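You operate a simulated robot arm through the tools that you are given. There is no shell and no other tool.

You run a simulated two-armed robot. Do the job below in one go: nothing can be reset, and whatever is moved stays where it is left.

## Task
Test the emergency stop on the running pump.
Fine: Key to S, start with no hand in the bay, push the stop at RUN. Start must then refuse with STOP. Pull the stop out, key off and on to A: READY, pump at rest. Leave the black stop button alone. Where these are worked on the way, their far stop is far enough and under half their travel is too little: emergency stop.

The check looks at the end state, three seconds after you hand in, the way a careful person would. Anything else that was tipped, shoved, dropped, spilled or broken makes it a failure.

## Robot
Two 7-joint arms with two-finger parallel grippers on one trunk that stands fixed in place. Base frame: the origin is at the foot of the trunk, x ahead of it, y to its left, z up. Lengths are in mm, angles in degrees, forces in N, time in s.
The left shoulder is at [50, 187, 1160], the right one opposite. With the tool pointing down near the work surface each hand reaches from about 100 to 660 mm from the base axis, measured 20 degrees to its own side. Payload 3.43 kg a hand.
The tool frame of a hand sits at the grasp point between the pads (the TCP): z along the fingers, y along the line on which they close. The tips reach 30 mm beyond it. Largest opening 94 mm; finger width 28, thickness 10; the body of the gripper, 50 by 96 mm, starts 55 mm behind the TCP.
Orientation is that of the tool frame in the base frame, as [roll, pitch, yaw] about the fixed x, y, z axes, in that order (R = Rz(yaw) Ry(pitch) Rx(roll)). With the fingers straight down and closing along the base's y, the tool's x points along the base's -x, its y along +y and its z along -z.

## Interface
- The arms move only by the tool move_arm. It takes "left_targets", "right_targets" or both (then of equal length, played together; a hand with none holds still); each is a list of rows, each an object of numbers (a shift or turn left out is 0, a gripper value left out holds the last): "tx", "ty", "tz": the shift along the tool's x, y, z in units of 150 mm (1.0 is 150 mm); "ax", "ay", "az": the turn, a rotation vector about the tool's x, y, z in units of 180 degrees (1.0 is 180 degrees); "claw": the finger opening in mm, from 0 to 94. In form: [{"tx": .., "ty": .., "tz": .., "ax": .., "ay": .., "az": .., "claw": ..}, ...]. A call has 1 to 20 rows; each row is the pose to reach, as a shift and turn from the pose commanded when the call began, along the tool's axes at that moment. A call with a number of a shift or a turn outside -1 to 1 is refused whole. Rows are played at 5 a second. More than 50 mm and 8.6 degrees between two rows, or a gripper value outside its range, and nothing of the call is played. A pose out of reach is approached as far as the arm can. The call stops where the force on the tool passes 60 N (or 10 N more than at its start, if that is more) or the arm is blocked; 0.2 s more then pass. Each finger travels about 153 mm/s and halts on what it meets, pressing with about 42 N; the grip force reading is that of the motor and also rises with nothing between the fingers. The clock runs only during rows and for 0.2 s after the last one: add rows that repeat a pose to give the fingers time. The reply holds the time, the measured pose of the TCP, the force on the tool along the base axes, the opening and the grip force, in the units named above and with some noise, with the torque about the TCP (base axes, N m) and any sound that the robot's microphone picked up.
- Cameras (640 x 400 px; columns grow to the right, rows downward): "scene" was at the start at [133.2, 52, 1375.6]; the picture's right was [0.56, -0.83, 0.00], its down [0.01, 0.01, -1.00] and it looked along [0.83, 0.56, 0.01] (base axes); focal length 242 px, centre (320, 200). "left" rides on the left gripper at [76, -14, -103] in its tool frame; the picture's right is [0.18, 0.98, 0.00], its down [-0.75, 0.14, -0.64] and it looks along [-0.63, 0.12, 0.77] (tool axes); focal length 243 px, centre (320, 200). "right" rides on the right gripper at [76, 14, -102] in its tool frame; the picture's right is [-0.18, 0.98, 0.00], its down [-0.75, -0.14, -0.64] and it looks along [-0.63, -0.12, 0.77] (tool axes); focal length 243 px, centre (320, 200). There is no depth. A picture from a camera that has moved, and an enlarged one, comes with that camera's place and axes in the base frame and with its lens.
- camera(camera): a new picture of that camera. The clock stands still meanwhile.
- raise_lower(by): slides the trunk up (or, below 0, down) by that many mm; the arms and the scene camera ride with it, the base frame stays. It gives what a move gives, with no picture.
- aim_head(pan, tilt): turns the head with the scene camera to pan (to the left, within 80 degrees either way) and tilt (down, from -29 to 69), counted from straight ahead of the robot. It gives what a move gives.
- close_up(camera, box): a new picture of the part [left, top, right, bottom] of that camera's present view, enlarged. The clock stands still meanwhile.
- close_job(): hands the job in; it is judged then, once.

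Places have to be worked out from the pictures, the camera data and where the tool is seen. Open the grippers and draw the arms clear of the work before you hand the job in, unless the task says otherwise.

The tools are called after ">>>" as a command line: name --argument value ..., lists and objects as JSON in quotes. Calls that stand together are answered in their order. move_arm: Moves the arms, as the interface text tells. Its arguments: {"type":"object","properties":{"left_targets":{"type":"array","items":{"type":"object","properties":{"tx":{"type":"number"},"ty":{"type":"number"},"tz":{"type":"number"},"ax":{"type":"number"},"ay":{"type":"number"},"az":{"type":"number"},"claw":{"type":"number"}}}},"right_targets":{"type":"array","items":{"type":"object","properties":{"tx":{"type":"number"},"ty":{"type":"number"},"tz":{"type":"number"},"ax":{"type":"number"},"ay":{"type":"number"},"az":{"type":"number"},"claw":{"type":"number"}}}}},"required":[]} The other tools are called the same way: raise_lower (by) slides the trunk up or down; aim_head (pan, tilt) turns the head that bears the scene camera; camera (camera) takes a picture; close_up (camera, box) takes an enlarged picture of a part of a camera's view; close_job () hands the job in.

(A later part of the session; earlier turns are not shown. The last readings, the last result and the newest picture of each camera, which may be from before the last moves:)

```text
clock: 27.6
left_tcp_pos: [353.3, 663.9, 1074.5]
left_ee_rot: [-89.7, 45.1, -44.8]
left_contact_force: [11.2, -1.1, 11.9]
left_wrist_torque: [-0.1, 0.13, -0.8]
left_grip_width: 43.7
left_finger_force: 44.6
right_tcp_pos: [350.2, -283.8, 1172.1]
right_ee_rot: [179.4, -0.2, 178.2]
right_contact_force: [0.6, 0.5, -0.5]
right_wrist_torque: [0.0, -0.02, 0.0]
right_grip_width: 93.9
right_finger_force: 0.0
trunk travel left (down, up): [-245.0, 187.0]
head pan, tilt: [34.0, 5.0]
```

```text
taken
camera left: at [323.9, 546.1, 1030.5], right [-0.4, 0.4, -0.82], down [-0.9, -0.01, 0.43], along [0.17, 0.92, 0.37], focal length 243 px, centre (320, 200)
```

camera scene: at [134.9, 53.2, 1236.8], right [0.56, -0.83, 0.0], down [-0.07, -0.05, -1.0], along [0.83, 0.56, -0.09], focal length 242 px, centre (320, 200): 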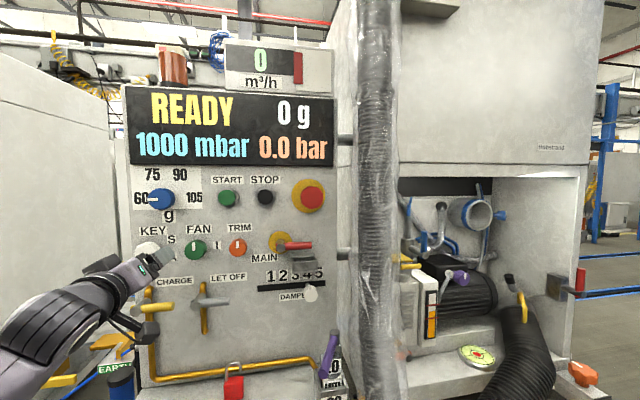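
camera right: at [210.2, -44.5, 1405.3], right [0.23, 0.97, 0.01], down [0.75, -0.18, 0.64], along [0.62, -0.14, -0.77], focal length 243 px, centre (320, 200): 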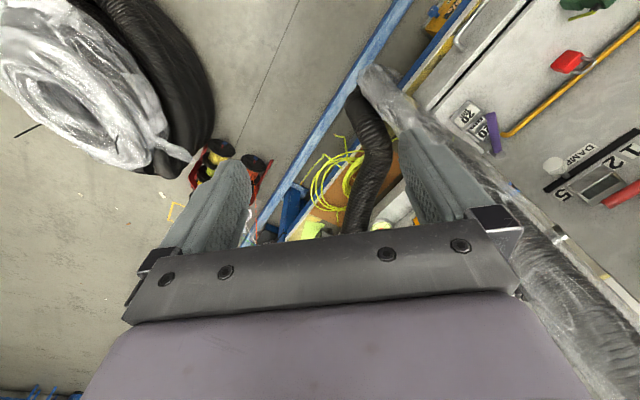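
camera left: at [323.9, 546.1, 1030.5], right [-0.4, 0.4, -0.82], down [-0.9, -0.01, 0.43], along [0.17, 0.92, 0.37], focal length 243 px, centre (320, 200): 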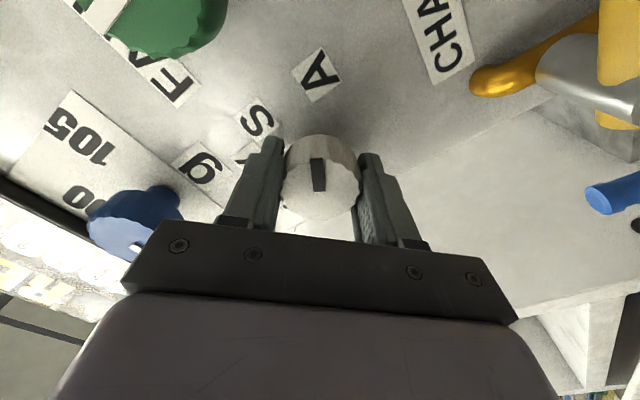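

Gripped at 43.7 mm across. Now turn 60° counter-clockwise to S, relaxing the 2 mm offset along the closing line.

>>> move_arm --left_targets '[{"ty": -0.014, "claw": 36}, {"ty": -0.014, "az": -0.042}, {"ty": -0.014, "az": -0.084}, {"ty": -0.014, "az": -0.126}, {"ty": -0.014, "az": -0.168}, {"ty": -0.014, "az": -0.21}, {"ty": -0.014, "az": -0.252}, {"ty": -0.014, "az": -0.294}, {"ty": -0.014, "az": -0.333}, {"ty": -0.014, "az": -0.333}]'

>>> camera --camera "left"

>>> camera --camera "scene"

```text
clock: 29.8
left_tcp_pos: [353.6, 664.1, 1075.8]
left_ee_rot: [-89.9, -14.9, -44.8]
left_contact_force: [2.6, -2.2, 8.9]
left_wrist_torque: [-0.37, 0.33, -0.13]
left_grip_width: 44.0
left_finger_force: 45.0
right_tcp_pos: [350.2, -284.0, 1170.5]
right_ee_rot: [179.4, -0.1, 178.3]
right_contact_force: [-0.9, 0.1, 0.3]
right_wrist_torque: [0.05, 0.02, 0.0]
right_grip_width: 94.1
right_finger_force: 0.1
trunk travel left (down, up): [-245.0, 187.0]
head pan, tilt: [34.0, 5.0]
```

```text
taken
camera left: at [328.5, 541.5, 1108.6], right [0.31, -0.3, -0.9], down [-0.94, 0.03, -0.33], along [0.13, 0.95, -0.28], focal length 243 px, centre (320, 200)
```

left: 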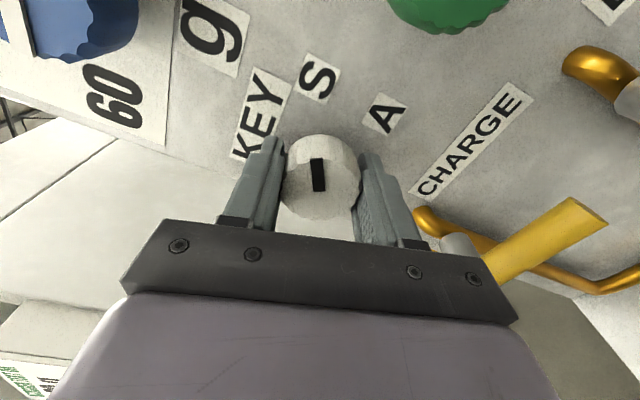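

```text
taken
camera scene: at [134.8, 52.0, 1236.9], right [0.56, -0.83, 0.0], down [-0.07, -0.05, -1.0], along [0.83, 0.56, -0.09], focal length 242 px, centre (320, 200)
```

scene: 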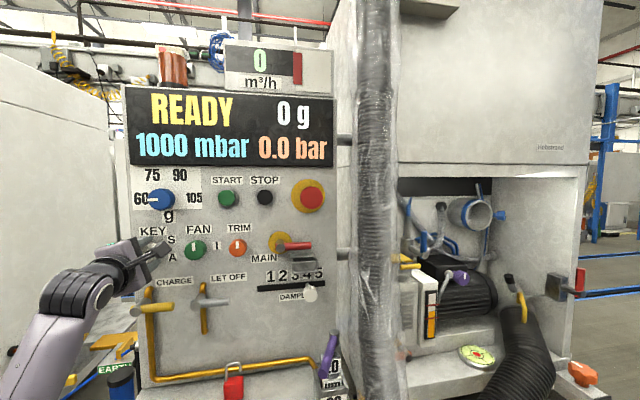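

The pointer turned along with the hand by 60°, so it should be on S; display still reads READY. I open the fingers and back off to check.

>>> move_arm --left_targets '[{"claw": 60}, {"claw": 76}, {"claw": 76}]'

>>> move_arm --left_targets '[{"tz": -0.1}, {"tz": -0.25}, {"tz": -0.4}, {"tz": -0.55}]'

>>> camera --camera "left"

>>> close_up --camera "scene" --box '[90, 190, 250, 290]'

```text
clock: 30.6
left_tcp_pos: [352.4, 666.3, 1073.6]
left_ee_rot: [-90.1, -14.9, -44.8]
left_contact_force: [-0.1, -0.1, -0.2]
left_wrist_torque: [0.01, 0.01, 0.01]
left_grip_width: 76.0
left_finger_force: 0.1
right_tcp_pos: [348.9, -281.8, 1172.4]
right_ee_rot: [179.6, 0.0, 178.3]
right_contact_force: [-0.3, 0.0, 0.2]
right_wrist_torque: [0.01, -0.01, -0.02]
right_grip_width: 94.1
right_finger_force: 0.1
trunk travel left (down, up): [-245.0, 187.0]
head pan, tilt: [34.0, 5.0]
```

```text
clock: 31.6
left_tcp_pos: [294.9, 607.2, 1073.6]
left_ee_rot: [-90.2, -14.9, -44.8]
left_contact_force: [-0.3, 0.6, -0.2]
left_wrist_torque: [0.02, 0.01, 0.02]
left_grip_width: 76.1
left_finger_force: 0.0
right_tcp_pos: [349.7, -281.3, 1172.6]
right_ee_rot: [179.7, 0.0, 178.3]
right_contact_force: [0.1, -0.1, -0.8]
right_wrist_torque: [0.0, 0.01, 0.0]
right_grip_width: 93.8
right_finger_force: 0.0
trunk travel left (down, up): [-245.0, 187.0]
head pan, tilt: [34.0, 5.0]
```

```text
taken
camera left: at [269.8, 484.3, 1107.7], right [0.3, -0.31, -0.9], down [-0.94, 0.03, -0.33], along [0.13, 0.95, -0.28], focal length 243 px, centre (320, 200)
```

left: 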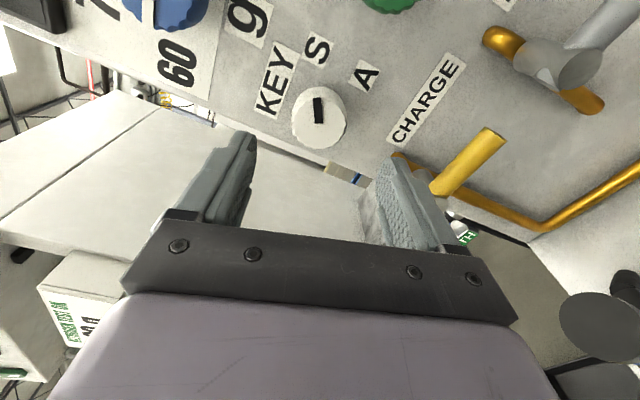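

```text
4.00 times, centred on (170, 240) of scene
camera zoom: at [134.9, 53.2, 1236.8], right [0.56, -0.83, 0.0], down [-0.07, -0.05, -1.0], along [0.83, 0.56, -0.09], focal length 968 px, centre (920, 40)
```

zoom: 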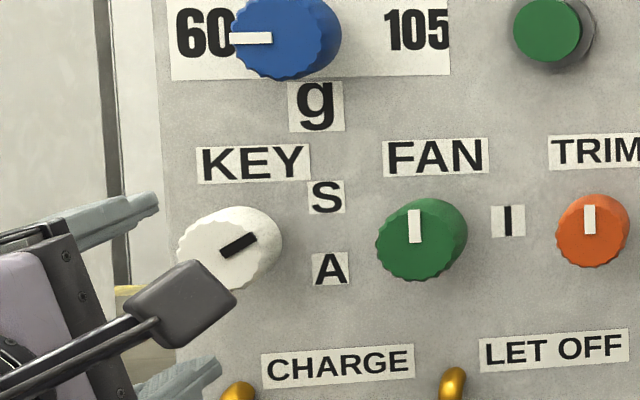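

Key shows S. Next is START: I move right and up at the same stand-off (n≈638) with the fingers closing, then measure the START and E-stop positions again.

>>> move_arm --left_targets '[{"tx": 0.19, "ty": -0.07, "claw": 40}, {"tx": 0.38, "ty": -0.14, "claw": 10}, {"tx": 0.57, "ty": -0.21, "claw": 0}, {"tx": 0.765, "ty": -0.278}]'

>>> move_arm --left_targets '[{"tx": 0.13, "ty": -0.05, "claw": 0}, {"tx": 0.26, "ty": -0.1}, {"tx": 0.4, "ty": -0.15}]'

>>> camera --camera "left"

>>> camera --camera "scene"

```text
clock: 32.6
left_tcp_pos: [366.9, 534.5, 1143.9]
left_ee_rot: [-90.1, -14.8, -44.8]
left_contact_force: [0.0, -0.2, 0.4]
left_wrist_torque: [0.02, -0.03, 0.02]
left_grip_width: 0.0
left_finger_force: 32.4
right_tcp_pos: [350.8, -282.7, 1171.9]
right_ee_rot: [179.7, -0.1, 178.3]
right_contact_force: [-0.7, -0.6, -0.4]
right_wrist_torque: [0.02, 0.0, 0.01]
right_grip_width: 93.8
right_finger_force: 0.1
trunk travel left (down, up): [-245.0, 187.0]
head pan, tilt: [34.0, 5.0]
```

```text
clock: 33.4
left_tcp_pos: [403.2, 499.0, 1181.1]
left_ee_rot: [-90.0, -14.8, -44.8]
left_contact_force: [-0.8, -0.5, 0.5]
left_wrist_torque: [0.01, -0.02, 0.02]
left_grip_width: 0.2
left_finger_force: 32.8
right_tcp_pos: [349.7, -283.0, 1171.4]
right_ee_rot: [179.5, 0.1, 178.3]
right_contact_force: [-1.0, 0.5, -0.6]
right_wrist_torque: [-0.04, -0.01, 0.02]
right_grip_width: 94.1
right_finger_force: 0.2
trunk travel left (down, up): [-245.0, 187.0]
head pan, tilt: [34.0, 5.0]
```

```text
taken
camera left: at [379.6, 376.6, 1215.0], right [0.31, -0.3, -0.9], down [-0.94, 0.03, -0.33], along [0.13, 0.95, -0.28], focal length 243 px, centre (320, 200)
```

left: 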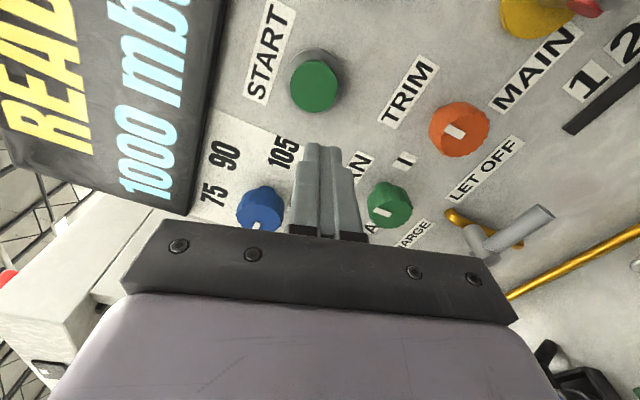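

```text
taken
camera scene: at [134.9, 52.9, 1236.8], right [0.56, -0.83, 0.0], down [-0.07, -0.05, -1.0], along [0.83, 0.56, -0.09], focal length 242 px, centre (320, 200)
```

scene: 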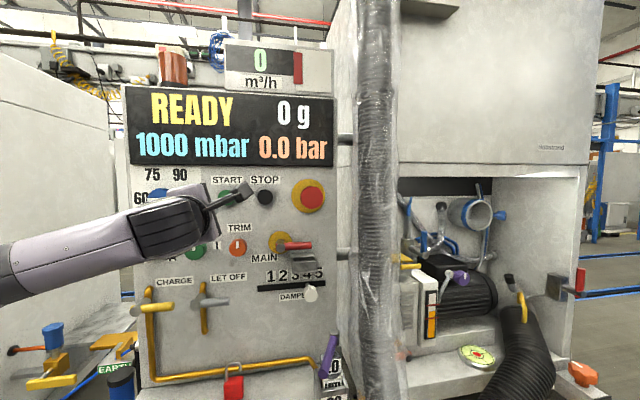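

START measured again at h≈-50.5, z≈1192.5, face n≈746; the fingertips are now at n≈668. I align and come close first.

>>> move_arm --left_targets '[{"tx": 0.13, "ty": -0.044, "tz": 0.05}, {"tx": 0.13, "ty": -0.044, "tz": 0.2}, {"tx": 0.13, "ty": -0.044, "tz": 0.35}]'

>>> camera --camera "left"

>>> close_up --camera "scene" --box '[190, 150, 350, 250]'

```text
clock: 34.2
left_tcp_pos: [453.0, 523.5, 1193.1]
left_ee_rot: [-90.1, -15.0, -44.8]
left_contact_force: [0.2, -0.2, -0.9]
left_wrist_torque: [0.03, 0.0, 0.03]
left_grip_width: 0.0
left_finger_force: 33.3
right_tcp_pos: [349.6, -282.0, 1170.8]
right_ee_rot: [179.7, -0.1, 178.3]
right_contact_force: [-0.5, 0.0, -0.7]
right_wrist_torque: [-0.02, 0.02, 0.03]
right_grip_width: 93.7
right_finger_force: 0.1
trunk travel left (down, up): [-245.0, 187.0]
head pan, tilt: [34.0, 5.0]
```

```text
taken
camera left: at [428.4, 401.6, 1226.4], right [0.31, -0.31, -0.9], down [-0.94, 0.03, -0.33], along [0.13, 0.95, -0.28], focal length 243 px, centre (320, 200)
```

left: 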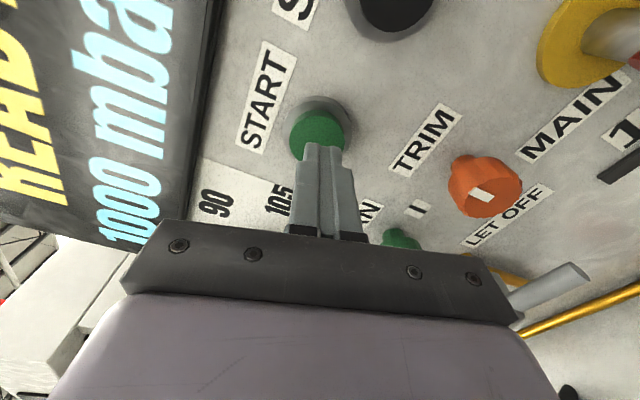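

```text
4.00 times, centred on (270, 200) of scene
camera zoom: at [135.0, 53.4, 1236.8], right [0.56, -0.83, 0.0], down [-0.07, -0.05, -1.0], along [0.83, 0.56, -0.09], focal length 968 px, centre (520, 200)
```

zoom: 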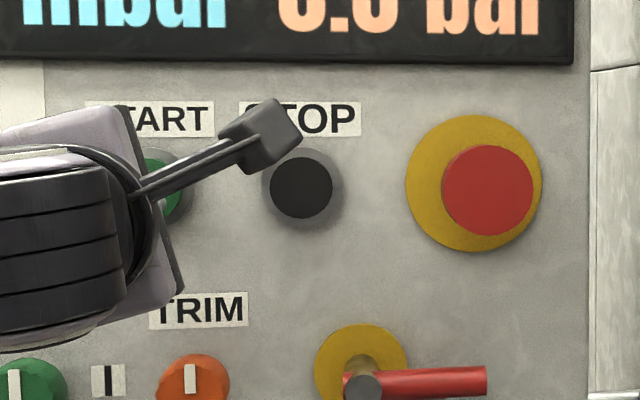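

The tips are centred on START with ~25 mm to go. I press in small steps.

>>> move_arm --left_targets '[{"tz": 0.08}, {"tz": 0.14}, {"tz": 0.17}, {"tz": 0.19}, {"tz": 0.21}]'

>>> camera --camera "scene"

```text
clock: 35.4
left_tcp_pos: [472.6, 543.4, 1192.3]
left_ee_rot: [-90.1, -14.8, -44.9]
left_contact_force: [-25.8, -18.8, -11.3]
left_wrist_torque: [-0.23, 0.21, 0.14]
left_grip_width: 0.0
left_finger_force: 32.5
right_tcp_pos: [347.3, -284.5, 1173.0]
right_ee_rot: [179.5, 0.1, 178.3]
right_contact_force: [-0.1, -0.3, -0.2]
right_wrist_torque: [-0.01, 0.01, -0.01]
right_grip_width: 94.0
right_finger_force: 0.1
trunk travel left (down, up): [-245.0, 187.0]
head pan, tilt: [34.0, 5.0]
heard: click
```

```text
taken
camera scene: at [132.3, 51.6, 1237.1], right [0.56, -0.83, 0.0], down [-0.07, -0.05, -1.0], along [0.83, 0.56, -0.08], focal length 242 px, centre (320, 200)
```

scene: 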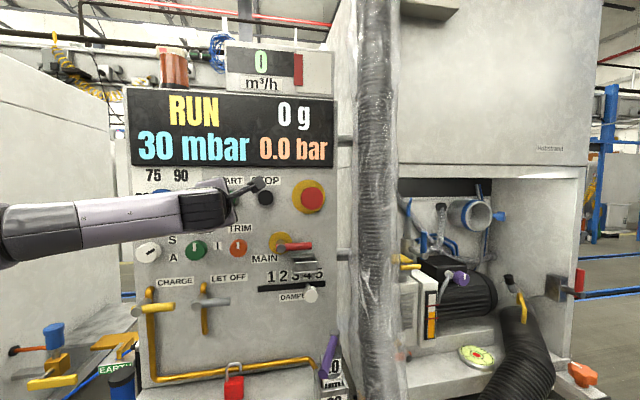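

A click, and the display shows RUN at 30 mbar. I pull straight back, then go right to the E-stop at the safe stand-off.

>>> move_arm --left_targets '[{"tz": -0.2}, {"tz": -0.42}, {"tz": -0.5, "tx": 0.1, "ty": 0.027}, {"tz": -0.5, "tx": 0.35, "ty": 0.094}, {"tz": -0.5, "tx": 0.6, "ty": 0.161}, {"tz": -0.5, "tx": 0.85, "ty": 0.228}]'

>>> move_arm --left_targets '[{"tx": 0.2, "ty": 0.054}, {"tx": 0.4, "ty": 0.107}, {"tx": 0.43, "ty": 0.115}]'

>>> camera --camera "left"

>>> camera --camera "scene"

```text
clock: 36.8
left_tcp_pos: [515.0, 400.4, 1190.0]
left_ee_rot: [-90.2, -15.0, -44.7]
left_contact_force: [0.5, 0.8, -0.7]
left_wrist_torque: [0.0, 0.02, 0.03]
left_grip_width: 0.1
left_finger_force: 33.1
right_tcp_pos: [348.8, -283.0, 1171.9]
right_ee_rot: [179.6, -0.1, 178.3]
right_contact_force: [0.6, -0.2, -0.3]
right_wrist_torque: [0.0, -0.01, 0.01]
right_grip_width: 94.0
right_finger_force: 0.0
trunk travel left (down, up): [-245.0, 187.0]
head pan, tilt: [34.0, 5.0]
```

```text
clock: 37.6
left_tcp_pos: [562.7, 354.1, 1192.3]
left_ee_rot: [-90.0, -14.9, -44.8]
left_contact_force: [0.9, -0.1, -0.1]
left_wrist_torque: [0.0, -0.02, -0.01]
left_grip_width: 0.2
left_finger_force: 32.4
right_tcp_pos: [349.2, -281.3, 1171.7]
right_ee_rot: [179.5, -0.1, 178.3]
right_contact_force: [0.0, -0.1, -0.5]
right_wrist_torque: [0.03, 0.02, 0.01]
right_grip_width: 94.0
right_finger_force: 0.1
trunk travel left (down, up): [-245.0, 187.0]
head pan, tilt: [34.0, 5.0]
```

```text
taken
camera left: at [538.2, 231.5, 1225.7], right [0.3, -0.3, -0.9], down [-0.94, 0.03, -0.33], along [0.13, 0.95, -0.28], focal length 243 px, centre (320, 200)
```

left: 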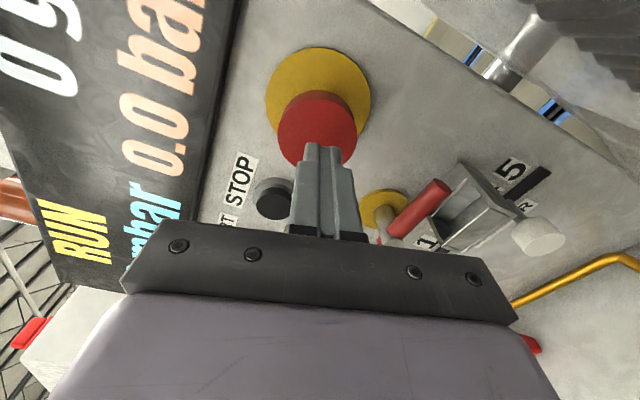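

```text
taken
camera scene: at [134.9, 53.3, 1236.8], right [0.56, -0.83, 0.0], down [-0.07, -0.05, -1.0], along [0.83, 0.56, -0.09], focal length 242 px, centre (320, 200)
```

scene: 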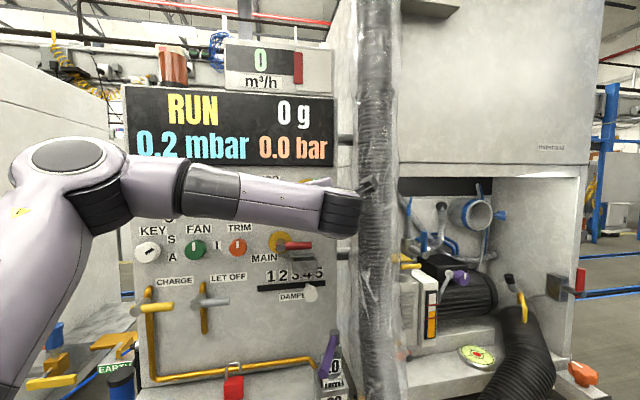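

Display still RUN (0.2 mbar). The tips face the red mushroom; I trim by 5 mm to its centre and push in small steps until it bottoms or the force limit halts the move.

>>> move_arm --left_targets '[{"tx": 0.036, "ty": -0.004, "tz": 0.06}, {"tx": 0.036, "ty": -0.004, "tz": 0.12}, {"tx": 0.036, "ty": -0.004, "tz": 0.15}, {"tx": 0.036, "ty": -0.004, "tz": 0.18}, {"tx": 0.036, "ty": -0.004, "tz": 0.2}, {"tx": 0.036, "ty": -0.004, "tz": 0.22}, {"tx": 0.036, "ty": -0.004, "tz": 0.24}, {"tx": 0.036, "ty": -0.004, "tz": 0.26}, {"tx": 0.036, "ty": -0.004, "tz": 0.28}, {"tx": 0.036, "ty": -0.004, "tz": 0.3}, {"tx": 0.036, "ty": -0.004, "tz": 0.32}, {"tx": 0.036, "ty": -0.004, "tz": 0.34}]'

>>> camera --camera "scene"

>>> camera --camera "left"

```text
clock: 39.6
left_tcp_pos: [588.9, 373.7, 1194.2]
left_ee_rot: [-90.3, -14.7, -44.9]
left_contact_force: [-34.5, -14.6, -4.9]
left_wrist_torque: [-0.14, 0.06, 0.48]
left_grip_width: 0.0
left_finger_force: 32.9
right_tcp_pos: [344.8, -283.6, 1174.0]
right_ee_rot: [179.5, 0.2, 178.3]
right_contact_force: [-0.1, 0.0, 0.4]
right_wrist_torque: [0.0, 0.02, 0.02]
right_grip_width: 93.9
right_finger_force: 0.1
trunk travel left (down, up): [-245.0, 187.0]
head pan, tilt: [34.0, 5.0]
stopped in row 10 (left hand): the force on the tool passed its limit at 62 N (the readings are from after the stop); the commanded pose is now the measured one
```

```text
taken
camera scene: at [130.3, 51.7, 1237.8], right [0.56, -0.83, 0.0], down [-0.07, -0.05, -1.0], along [0.83, 0.56, -0.08], focal length 242 px, centre (320, 200)
```

scene: 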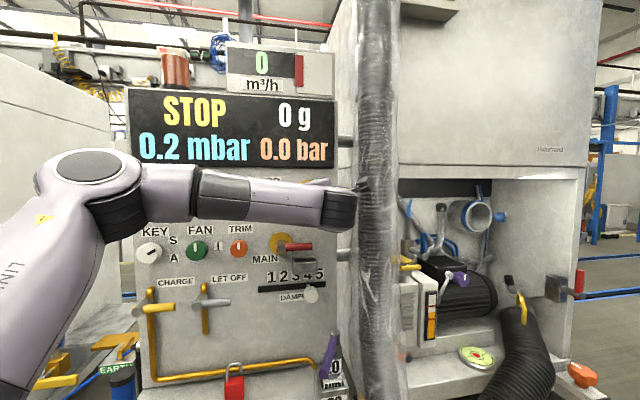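

```text
taken
camera left: at [564.8, 250.8, 1228.4], right [0.3, -0.31, -0.9], down [-0.95, 0.04, -0.32], along [0.13, 0.95, -0.28], focal length 243 px, centre (320, 200)
```

left: 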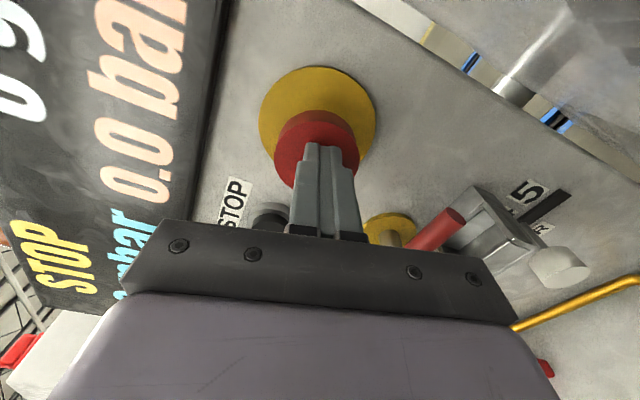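

Display shows STOP. To be sure the button is at its far stop I press once more from this contact and see whether it still gives.

>>> move_arm --left_targets '[{"tz": 0.01}, {"tz": 0.02}, {"tz": 0.03}, {"tz": 0.04}, {"tz": 0.05}, {"tz": 0.06}, {"tz": 0.07}, {"tz": 0.08}]'

```text
clock: 40.3
left_tcp_pos: [590.3, 373.6, 1194.5]
left_ee_rot: [-90.4, -14.7, -45.1]
left_contact_force: [-39.2, -15.5, -3.9]
left_wrist_torque: [-0.08, 0.12, 0.56]
left_grip_width: 0.2
left_finger_force: 33.2
right_tcp_pos: [345.5, -284.4, 1173.6]
right_ee_rot: [179.5, 0.3, 178.3]
right_contact_force: [-1.1, -0.2, 1.6]
right_wrist_torque: [-0.02, 0.01, 0.01]
right_grip_width: 93.9
right_finger_force: 0.0
trunk travel left (down, up): [-245.0, 187.0]
head pan, tilt: [34.0, 5.0]
stopped in row 3 (left hand): the force on the tool passed its limit at 61 N (the readings are from after the stop); the commanded pose is now the measured one
```

It does not give any further, so it is bottomed. I retract and look whether it stays in.

>>> move_arm --left_targets '[{"tz": -0.1}, {"tz": -0.25}, {"tz": -0.3}]'

>>> camera --camera "left"

```text
clock: 41.1
left_tcp_pos: [564.0, 345.6, 1189.9]
left_ee_rot: [-90.7, -14.6, -45.0]
left_contact_force: [0.0, 0.1, -0.4]
left_wrist_torque: [0.01, 0.0, -0.01]
left_grip_width: 0.0
left_finger_force: 33.3
right_tcp_pos: [348.5, -282.2, 1172.0]
right_ee_rot: [179.6, 0.0, 178.3]
right_contact_force: [0.4, 0.5, -0.3]
right_wrist_torque: [0.03, 0.01, 0.0]
right_grip_width: 94.1
right_finger_force: 0.0
trunk travel left (down, up): [-245.0, 187.0]
head pan, tilt: [34.0, 5.0]
```

```text
taken
camera left: at [539.6, 222.6, 1224.5], right [0.29, -0.31, -0.91], down [-0.95, 0.04, -0.32], along [0.13, 0.95, -0.28], focal length 243 px, centre (320, 200)
```

left: 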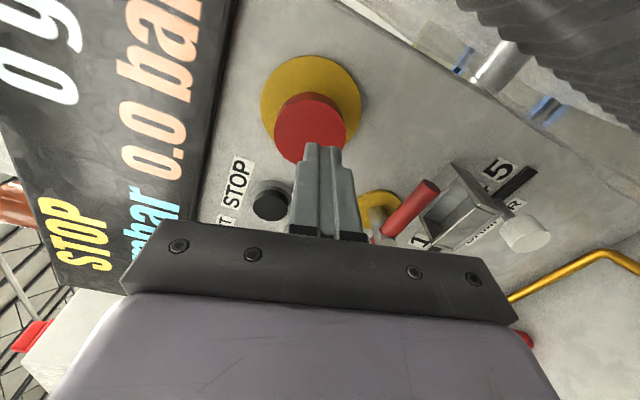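

The mushroom stays in and the display stays at STOP. Now I return to START to check that it refuses.

>>> move_arm --left_targets '[{"tx": -0.25, "ty": -0.067, "ax": 0.0038, "ay": 0.001}, {"tx": -0.5, "ty": -0.134, "ax": 0.0038, "ay": 0.001}, {"tx": -0.75, "ty": -0.2, "ax": 0.0038, "ay": 0.001}, {"tx": -0.95, "ty": -0.26, "ax": 0.0038, "ay": 0.001}]'

>>> move_arm --left_targets '[{"tx": -0.18, "ty": -0.055}, {"tx": -0.37, "ty": -0.11}, {"tx": -0.37, "ty": -0.11}]'

>>> camera --camera "left"

```text
clock: 42.1
left_tcp_pos: [459.3, 449.9, 1191.6]
left_ee_rot: [-90.1, -14.5, -45.2]
left_contact_force: [0.1, 0.0, 0.3]
left_wrist_torque: [0.02, -0.04, 0.04]
left_grip_width: 0.0
left_finger_force: 33.6
right_tcp_pos: [349.0, -281.1, 1172.3]
right_ee_rot: [179.5, 0.0, 178.3]
right_contact_force: [-0.2, -0.4, -1.1]
right_wrist_torque: [0.03, -0.03, -0.03]
right_grip_width: 93.9
right_finger_force: 0.0
trunk travel left (down, up): [-245.0, 187.0]
head pan, tilt: [34.0, 5.0]
```

```text
clock: 42.9
left_tcp_pos: [420.1, 489.7, 1194.4]
left_ee_rot: [-90.0, -14.4, -45.1]
left_contact_force: [0.2, -0.2, -0.4]
left_wrist_torque: [-0.03, 0.01, -0.01]
left_grip_width: 0.0
left_finger_force: 33.3
right_tcp_pos: [348.5, -282.1, 1171.6]
right_ee_rot: [179.5, 0.0, 178.3]
right_contact_force: [0.3, -0.4, -0.8]
right_wrist_torque: [0.02, -0.01, -0.01]
right_grip_width: 94.1
right_finger_force: 0.0
trunk travel left (down, up): [-245.0, 187.0]
head pan, tilt: [34.0, 5.0]
```

```text
taken
camera left: at [395.0, 367.6, 1227.4], right [0.3, -0.3, -0.91], down [-0.94, 0.04, -0.32], along [0.13, 0.95, -0.27], focal length 243 px, centre (320, 200)
```

left: 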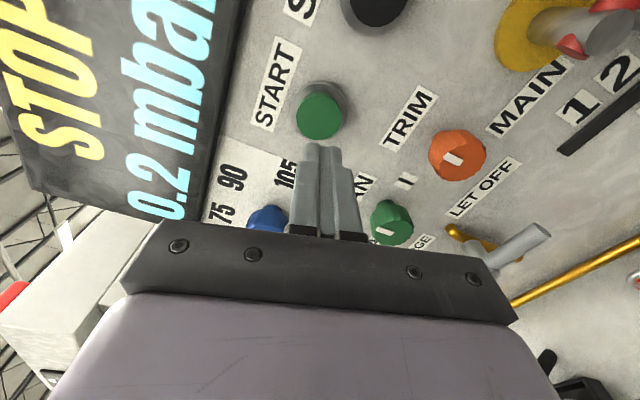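

Aligned on START again (h≈-49, z≈1194). I press it the same way as before.

>>> move_arm --left_targets '[{"tz": 0.15, "ty": 0.008}, {"tz": 0.3, "ty": 0.008}, {"tz": 0.42, "ty": 0.008}, {"tz": 0.47, "ty": 0.008}, {"tz": 0.5, "ty": 0.008}, {"tz": 0.525, "ty": 0.008}]'

>>> camera --camera "scene"

```text
clock: 44.3
left_tcp_pos: [473.5, 542.3, 1193.4]
left_ee_rot: [-90.1, -14.6, -45.3]
left_contact_force: [-26.6, -19.1, -13.6]
left_wrist_torque: [-0.35, 0.24, 0.22]
left_grip_width: 0.1
left_finger_force: 33.0
right_tcp_pos: [347.2, -284.3, 1173.0]
right_ee_rot: [179.5, 0.1, 178.4]
right_contact_force: [-0.4, -0.7, -0.5]
right_wrist_torque: [0.02, 0.01, -0.01]
right_grip_width: 93.8
right_finger_force: 0.0
trunk travel left (down, up): [-245.0, 187.0]
head pan, tilt: [34.0, 5.0]
heard: click
```

```text
taken
camera scene: at [132.4, 51.6, 1237.0], right [0.56, -0.83, 0.0], down [-0.07, -0.05, -1.0], along [0.83, 0.56, -0.08], focal length 242 px, centre (320, 200)
```

scene: 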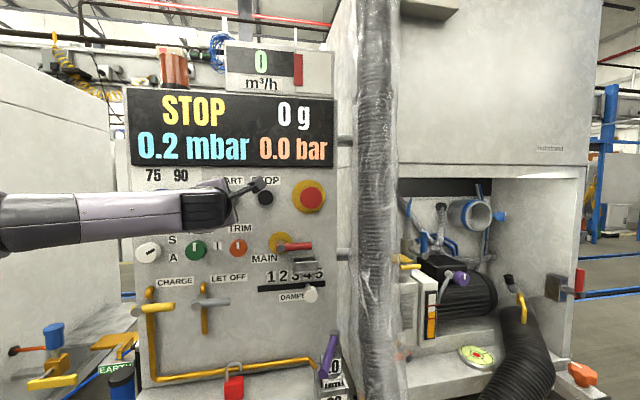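

START clicked and the display still says STOP: refused, as it should. Now back to the E-stop with the fingers opening, to pull it out.

>>> move_arm --left_targets '[{"tz": -0.2}, {"tz": -0.42}, {"tz": -0.5, "tx": 0.1, "ty": 0.027}, {"tz": -0.5, "tx": 0.35, "ty": 0.094}, {"tz": -0.5, "tx": 0.6, "ty": 0.161}, {"tz": -0.5, "tx": 0.85, "ty": 0.228}]'

>>> move_arm --left_targets '[{"tx": 0.2, "ty": 0.046, "claw": 40}, {"tx": 0.4, "ty": 0.09, "claw": 70}, {"tx": 0.45, "ty": 0.1, "claw": 84}, {"tx": 0.45, "ty": 0.1, "claw": 84}]'

>>> camera --camera "left"

>>> camera --camera "scene"

```text
clock: 45.7
left_tcp_pos: [516.0, 399.1, 1192.6]
left_ee_rot: [-90.1, -14.6, -45.0]
left_contact_force: [-0.9, -0.3, 0.9]
left_wrist_torque: [0.02, -0.01, -0.03]
left_grip_width: 0.1
left_finger_force: 32.4
right_tcp_pos: [349.4, -283.2, 1171.1]
right_ee_rot: [179.7, -0.1, 178.2]
right_contact_force: [-0.5, 0.1, 0.1]
right_wrist_torque: [-0.02, -0.02, 0.0]
right_grip_width: 93.9
right_finger_force: 0.0
trunk travel left (down, up): [-245.0, 187.0]
head pan, tilt: [34.0, 5.0]
```

```text
clock: 46.7
left_tcp_pos: [563.6, 350.2, 1194.0]
left_ee_rot: [-90.0, -14.5, -45.1]
left_contact_force: [-0.2, -0.1, 0.0]
left_wrist_torque: [0.02, 0.01, 0.01]
left_grip_width: 84.1
left_finger_force: 0.2
right_tcp_pos: [349.3, -282.0, 1172.5]
right_ee_rot: [179.5, 0.1, 178.2]
right_contact_force: [-0.3, -0.2, 0.1]
right_wrist_torque: [0.01, 0.04, -0.01]
right_grip_width: 93.9
right_finger_force: 0.0
trunk travel left (down, up): [-245.0, 187.0]
head pan, tilt: [34.0, 5.0]
```

```text
taken
camera left: at [539.3, 227.8, 1227.6], right [0.3, -0.3, -0.91], down [-0.94, 0.04, -0.33], along [0.13, 0.95, -0.27], focal length 243 px, centre (320, 200)
```

left: 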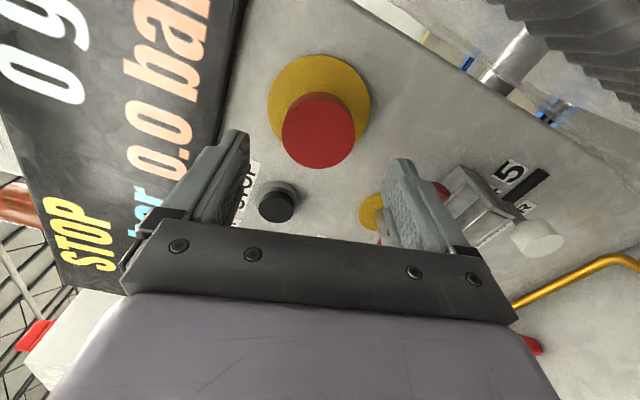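

```text
taken
camera scene: at [134.9, 53.2, 1236.8], right [0.56, -0.83, 0.0], down [-0.07, -0.05, -1.0], along [0.83, 0.56, -0.09], focal length 242 px, centre (320, 200)
```

scene: 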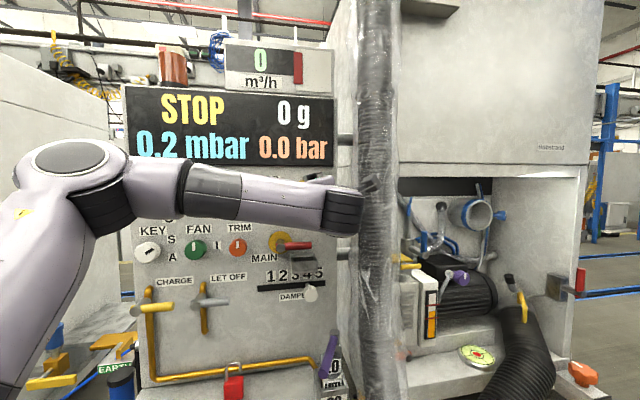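

The mushroom is well centred between the open fingers. I advance ~59 mm so the pads lie over its rim, then close.

>>> move_arm --left_targets '[{"tz": 0.12, "claw": 80}, {"tz": 0.24}, {"tz": 0.34}, {"tz": 0.393}]'

>>> camera --camera "left"

```text
clock: 47.7
left_tcp_pos: [605.6, 392.3, 1195.3]
left_ee_rot: [-89.9, -14.6, -45.1]
left_contact_force: [0.5, 0.3, -0.3]
left_wrist_torque: [0.0, 0.0, 0.01]
left_grip_width: 80.2
left_finger_force: 0.1
right_tcp_pos: [349.4, -282.4, 1172.1]
right_ee_rot: [179.5, -0.1, 178.3]
right_contact_force: [0.0, 0.2, -0.3]
right_wrist_torque: [0.0, 0.01, -0.01]
right_grip_width: 94.0
right_finger_force: 0.1
trunk travel left (down, up): [-245.0, 187.0]
head pan, tilt: [34.0, 5.0]
```

```text
taken
camera left: at [581.3, 269.8, 1227.9], right [0.3, -0.3, -0.91], down [-0.94, 0.04, -0.33], along [0.13, 0.95, -0.27], focal length 243 px, centre (320, 200)
```

left: 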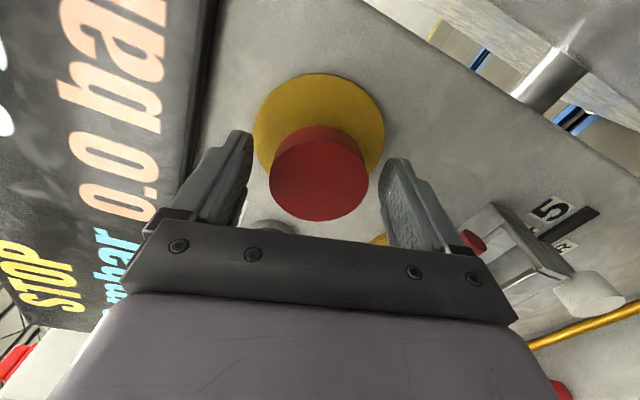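

Centred, with the face ~6 mm past the TCP, so the pads cover the mushroom's rim. Closing.

>>> move_arm --left_targets '[{"claw": 70}, {"claw": 60}, {"claw": 50}, {"claw": 44}, {"claw": 44}]'

```text
clock: 48.9
left_tcp_pos: [605.8, 392.1, 1195.2]
left_ee_rot: [-90.0, -14.6, -45.0]
left_contact_force: [-2.0, 0.5, 1.8]
left_wrist_torque: [0.02, 0.02, 0.3]
left_grip_width: 53.3
left_finger_force: 45.6
right_tcp_pos: [348.5, -281.9, 1171.7]
right_ee_rot: [179.7, 0.0, 178.4]
right_contact_force: [1.0, 0.3, 0.6]
right_wrist_torque: [0.0, -0.02, 0.0]
right_grip_width: 94.0
right_finger_force: 0.1
trunk travel left (down, up): [-245.0, 187.0]
head pan, tilt: [34.0, 5.0]
```

Gripped at 53.3 mm, nicely centred. Now I pull straight out in small steps.

>>> move_arm --left_targets '[{"tz": -0.02}, {"tz": -0.04}, {"tz": -0.06}, {"tz": -0.08}, {"tz": -0.1}, {"tz": -0.1}]'

>>> camera --camera "left"

>>> camera --camera "scene"

```text
clock: 50.3
left_tcp_pos: [597.5, 382.4, 1194.7]
left_ee_rot: [-89.9, -14.7, -45.2]
left_contact_force: [19.0, 14.1, 17.9]
left_wrist_torque: [0.27, 0.19, -0.32]
left_grip_width: 53.1
left_finger_force: 45.2
right_tcp_pos: [349.2, -281.2, 1172.0]
right_ee_rot: [179.7, -0.1, 178.3]
right_contact_force: [-0.4, -0.6, -0.7]
right_wrist_torque: [-0.02, -0.03, -0.01]
right_grip_width: 94.0
right_finger_force: 0.1
trunk travel left (down, up): [-245.0, 187.0]
head pan, tilt: [34.0, 5.0]
```

```text
taken
camera left: at [571.4, 260.4, 1228.0], right [0.3, -0.3, -0.9], down [-0.94, 0.04, -0.33], along [0.13, 0.95, -0.27], focal length 243 px, centre (320, 200)
```

left: 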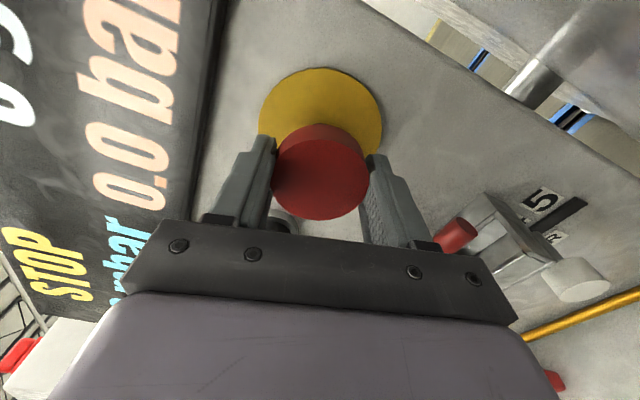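

```text
taken
camera scene: at [136.0, 53.9, 1236.8], right [0.56, -0.83, 0.0], down [-0.07, -0.05, -1.0], along [0.83, 0.56, -0.09], focal length 242 px, centre (320, 200)
```

scene: 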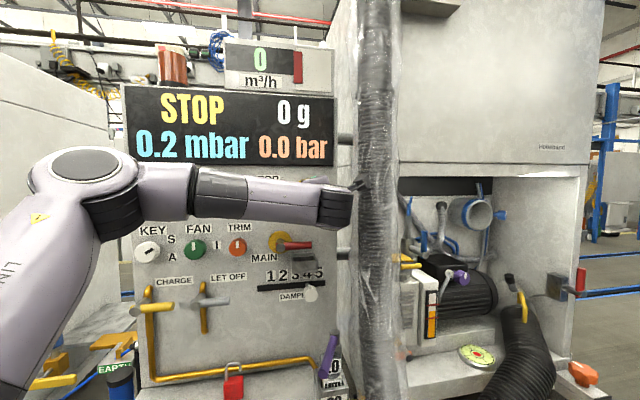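

The mushroom came out ~12 mm with the hand. I pull a few mm more to be sure it reaches its outer stop.

>>> move_arm --left_targets '[{"tz": -0.015}, {"tz": -0.03}, {"tz": -0.03}]'

>>> close_up --camera "left" --box '[220, 50, 420, 240]'

```text
clock: 51.1
left_tcp_pos: [594.0, 381.6, 1195.9]
left_ee_rot: [-89.8, -14.7, -44.9]
left_contact_force: [27.3, 19.3, 21.2]
left_wrist_torque: [0.1, 0.05, -0.16]
left_grip_width: 52.7
left_finger_force: 44.3
right_tcp_pos: [351.6, -280.4, 1171.1]
right_ee_rot: [179.6, -0.2, 178.3]
right_contact_force: [0.6, 0.2, 0.5]
right_wrist_torque: [0.02, -0.01, 0.02]
right_grip_width: 94.2
right_finger_force: 0.0
trunk travel left (down, up): [-245.0, 187.0]
head pan, tilt: [34.0, 5.0]
```

```text
2.11 times, centred on (320, 145) of left
camera zoom: at [569.9, 259.1, 1227.9], right [0.31, -0.3, -0.9], down [-0.94, 0.03, -0.33], along [0.13, 0.95, -0.27], focal length 511 px, centre (320, 316)
```

zoom: 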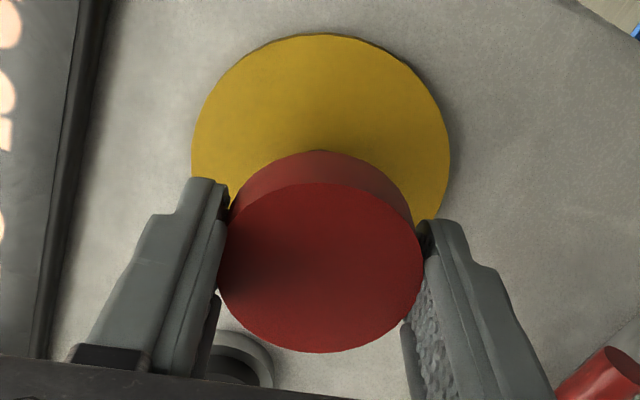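

The face now stays at n≈699 while the pads begin to slip (33 N), so it's fully out. I ease off, open and back away.

>>> move_arm --left_targets '[{"tz": 0.0, "claw": 60}, {"claw": 82}, {"claw": 84}]'

>>> move_arm --left_targets '[{"tz": -0.1}, {"tz": -0.2}, {"tz": -0.3}]'

>>> camera --camera "left"

>>> camera --camera "scene"

```text
clock: 51.9
left_tcp_pos: [591.7, 377.9, 1194.3]
left_ee_rot: [-90.1, -14.5, -45.2]
left_contact_force: [0.7, -0.3, -0.4]
left_wrist_torque: [-0.03, -0.01, 0.0]
left_grip_width: 83.9
left_finger_force: 0.0
right_tcp_pos: [350.5, -283.4, 1172.1]
right_ee_rot: [179.6, 0.0, 178.3]
right_contact_force: [0.6, -0.7, -0.5]
right_wrist_torque: [-0.01, 0.03, -0.02]
right_grip_width: 94.0
right_finger_force: 0.0
trunk travel left (down, up): [-245.0, 187.0]
head pan, tilt: [34.0, 5.0]
```

```text
clock: 52.7
left_tcp_pos: [560.4, 346.5, 1194.6]
left_ee_rot: [-90.0, -14.6, -45.0]
left_contact_force: [0.1, 0.5, 0.4]
left_wrist_torque: [-0.02, -0.04, -0.02]
left_grip_width: 84.0
left_finger_force: 0.0
right_tcp_pos: [348.4, -281.4, 1172.1]
right_ee_rot: [179.6, -0.1, 178.3]
right_contact_force: [0.1, 0.2, -0.4]
right_wrist_torque: [-0.01, -0.01, -0.01]
right_grip_width: 93.9
right_finger_force: 0.0
trunk travel left (down, up): [-245.0, 187.0]
head pan, tilt: [34.0, 5.0]
```

```text
taken
camera left: at [535.5, 224.3, 1227.4], right [0.3, -0.3, -0.91], down [-0.94, 0.04, -0.33], along [0.13, 0.95, -0.27], focal length 243 px, centre (320, 200)
```

left: 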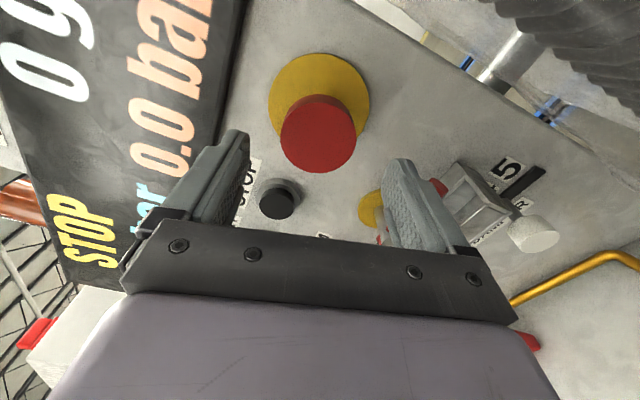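

```text
taken
camera scene: at [134.9, 53.2, 1236.8], right [0.56, -0.83, 0.0], down [-0.07, -0.05, -1.0], along [0.83, 0.56, -0.09], focal length 242 px, centre (320, 200)
```

scene: 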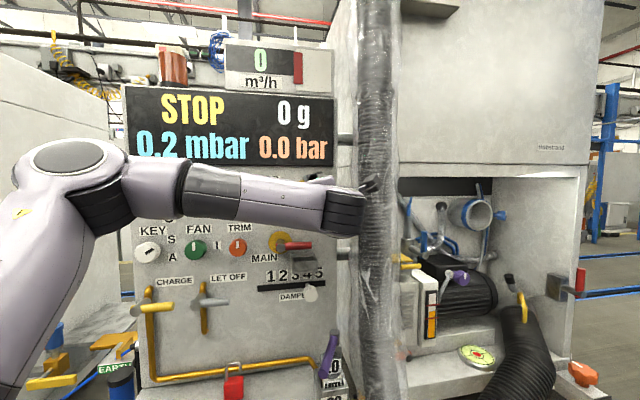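

Out of the way now: I travel back toward the key in three legs, and then compare the E-stop with its original look.

>>> move_arm --left_targets '[{"tx": -0.3, "ty": 0.015}, {"tx": -0.6, "ty": 0.03}, {"tx": -0.9, "ty": 0.045}]'

>>> move_arm --left_targets '[{"tx": -0.3, "ty": 0.015, "claw": 76}, {"tx": -0.6, "ty": 0.03}, {"tx": -0.9, "ty": 0.045}]'

>>> close_up --camera "scene" --box '[190, 150, 350, 250]'

>>> camera --camera "left"

```text
clock: 53.5
left_tcp_pos: [469.6, 438.1, 1154.4]
left_ee_rot: [-90.0, -14.5, -45.1]
left_contact_force: [-0.1, 0.7, 0.0]
left_wrist_torque: [-0.03, 0.0, -0.01]
left_grip_width: 84.0
left_finger_force: 0.0
right_tcp_pos: [349.6, -281.6, 1172.7]
right_ee_rot: [179.6, -0.1, 178.3]
right_contact_force: [-0.5, -0.4, 0.1]
right_wrist_torque: [-0.03, 0.0, 0.01]
right_grip_width: 94.2
right_finger_force: 0.1
trunk travel left (down, up): [-245.0, 187.0]
head pan, tilt: [34.0, 5.0]
```

```text
clock: 54.3
left_tcp_pos: [377.6, 527.9, 1113.8]
left_ee_rot: [-90.0, -14.5, -45.3]
left_contact_force: [0.2, 0.0, 0.0]
left_wrist_torque: [0.01, 0.03, -0.01]
left_grip_width: 76.2
left_finger_force: 0.1
right_tcp_pos: [348.6, -283.2, 1173.0]
right_ee_rot: [179.6, 0.1, 178.4]
right_contact_force: [-0.8, 0.1, 0.3]
right_wrist_torque: [0.03, -0.02, 0.05]
right_grip_width: 94.2
right_finger_force: 0.1
trunk travel left (down, up): [-245.0, 187.0]
head pan, tilt: [34.0, 5.0]
```

```text
4.00 times, centred on (270, 200) of scene
camera zoom: at [134.0, 52.5, 1237.1], right [0.56, -0.83, 0.0], down [-0.07, -0.05, -1.0], along [0.83, 0.56, -0.09], focal length 968 px, centre (520, 200)
```

zoom: 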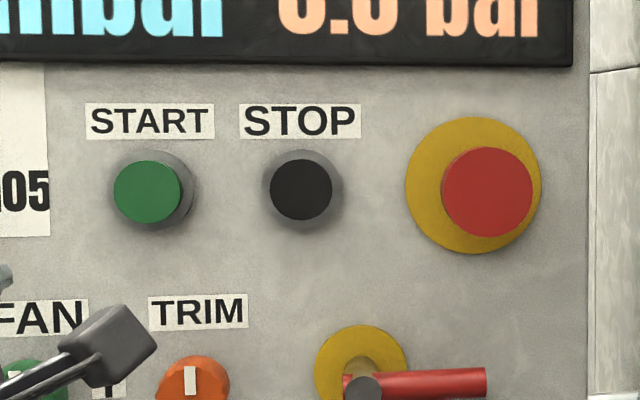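

```text
taken
camera left: at [353.0, 406.0, 1146.6], right [0.3, -0.3, -0.91], down [-0.94, 0.04, -0.33], along [0.14, 0.95, -0.27], focal length 243 px, centre (320, 200)
```

left: 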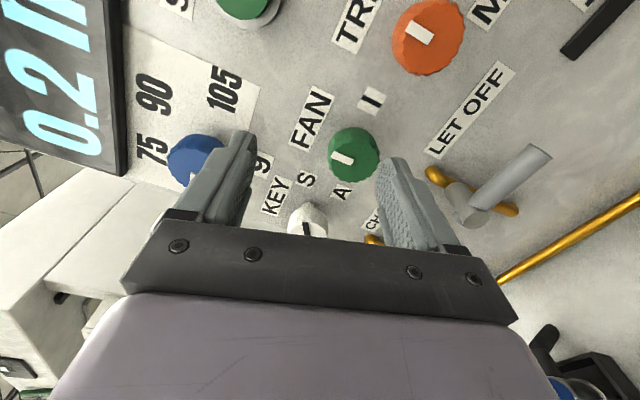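

The E-stop looks just as it did before the press, fully out. I go on to stand in front of the key, rolling to -60°.

>>> move_arm --left_targets '[{"tx": -0.25, "ty": 0.02}, {"tx": -0.5, "ty": 0.04}, {"tx": -0.7, "ty": 0.05}, {"tx": -0.814, "ty": 0.057}]'

>>> move_arm --left_targets '[{"az": 0.0415}, {"az": 0.083}, {"az": 0.124}, {"az": 0.166}, {"az": 0.207}, {"az": 0.248}]'

>>> camera --camera "left"

>>> camera --camera "scene"

```text
clock: 55.3
left_tcp_pos: [297.8, 611.4, 1073.6]
left_ee_rot: [-90.1, -14.5, -45.2]
left_contact_force: [-0.1, -0.8, 0.6]
left_wrist_torque: [-0.02, -0.02, 0.0]
left_grip_width: 76.1
left_finger_force: 0.0
right_tcp_pos: [349.6, -282.8, 1172.6]
right_ee_rot: [179.6, 0.0, 178.2]
right_contact_force: [-0.2, -0.2, 0.3]
right_wrist_torque: [-0.04, -0.04, 0.04]
right_grip_width: 94.1
right_finger_force: 0.1
trunk travel left (down, up): [-245.0, 187.0]
head pan, tilt: [34.0, 5.0]
```

```text
clock: 56.7
left_tcp_pos: [296.1, 611.6, 1075.1]
left_ee_rot: [-90.0, 30.4, -45.2]
left_contact_force: [-0.1, -0.2, 0.1]
left_wrist_torque: [0.01, -0.02, -0.04]
left_grip_width: 76.1
left_finger_force: 0.1
right_tcp_pos: [349.2, -283.1, 1173.0]
right_ee_rot: [179.6, 0.0, 178.3]
right_contact_force: [-0.3, 0.3, 0.0]
right_wrist_torque: [0.0, 0.0, 0.0]
right_grip_width: 94.1
right_finger_force: 0.0
trunk travel left (down, up): [-245.0, 187.0]
head pan, tilt: [34.0, 5.0]
```

```text
taken
camera left: at [273.3, 487.4, 1048.5], right [-0.24, 0.24, -0.94], down [-0.96, 0.06, 0.26], along [0.12, 0.97, 0.22], focal length 243 px, centre (320, 200)
```

left: 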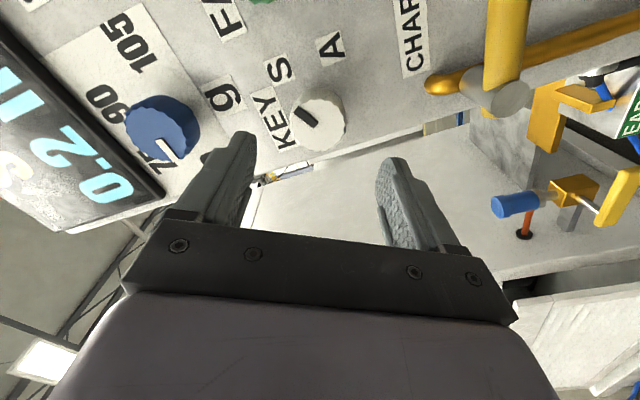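

```text
taken
camera scene: at [134.9, 53.2, 1236.8], right [0.56, -0.83, 0.0], down [-0.07, -0.05, -1.0], along [0.83, 0.56, -0.09], focal length 242 px, centre (320, 200)
```

scene: 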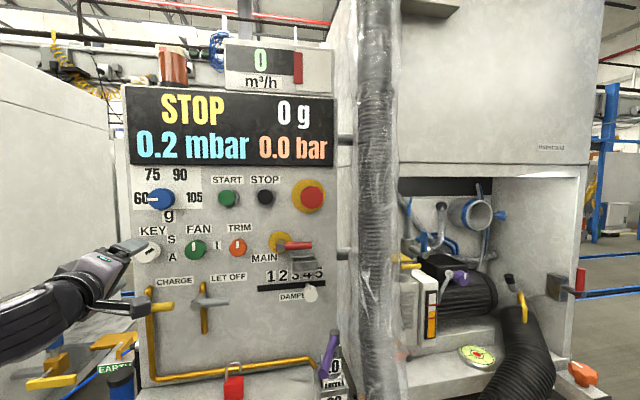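

In front of the key at roll -60°; the earlier grip showed the key's axis at h≈-219.8, z≈1075. I trim, advance and grip.

>>> move_arm --left_targets '[{"tx": 0.019, "ty": -0.011, "tz": 0.15}, {"tx": 0.019, "ty": -0.011, "tz": 0.3}, {"tx": 0.019, "ty": -0.011, "tz": 0.43}, {"tx": 0.019, "ty": -0.011, "tz": 0.518}]'

>>> move_arm --left_targets '[{"claw": 60}, {"claw": 50}, {"claw": 40}, {"claw": 36}, {"claw": 36}]'

>>> camera --camera "left"

```text
clock: 57.7
left_tcp_pos: [354.3, 663.3, 1075.6]
left_ee_rot: [-90.0, 30.3, -45.0]
left_contact_force: [-0.4, 0.1, 0.5]
left_wrist_torque: [-0.01, -0.03, -0.01]
left_grip_width: 76.0
left_finger_force: 0.1
right_tcp_pos: [350.5, -282.1, 1172.6]
right_ee_rot: [179.7, -0.1, 178.4]
right_contact_force: [-0.3, 0.7, -0.6]
right_wrist_torque: [-0.02, 0.0, -0.01]
right_grip_width: 94.2
right_finger_force: 0.1
trunk travel left (down, up): [-245.0, 187.0]
head pan, tilt: [34.0, 5.0]
```

```text
clock: 58.9
left_tcp_pos: [352.6, 664.1, 1073.1]
left_ee_rot: [-90.0, 30.1, -45.1]
left_contact_force: [-0.3, 3.7, 1.8]
left_wrist_torque: [-0.2, 0.2, 0.14]
left_grip_width: 43.9
left_finger_force: 44.9
right_tcp_pos: [348.7, -281.4, 1172.1]
right_ee_rot: [179.6, -0.1, 178.3]
right_contact_force: [0.6, -0.6, 0.5]
right_wrist_torque: [-0.02, 0.0, 0.0]
right_grip_width: 94.0
right_finger_force: 0.0
trunk travel left (down, up): [-245.0, 187.0]
head pan, tilt: [34.0, 5.0]
```

```text
taken
camera left: at [330.8, 539.3, 1048.7], right [-0.24, 0.24, -0.94], down [-0.96, 0.06, 0.26], along [0.12, 0.97, 0.21], focal length 243 px, centre (320, 200)
```

left: 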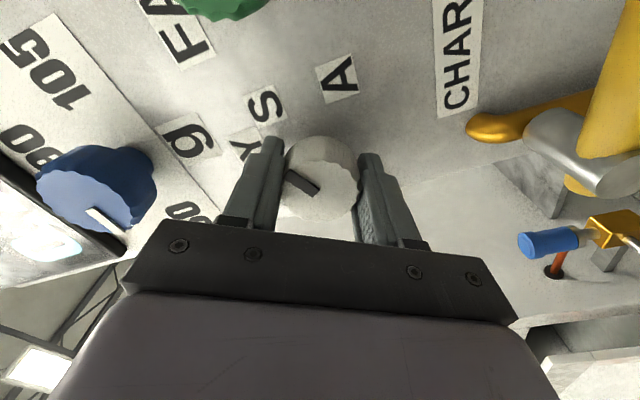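

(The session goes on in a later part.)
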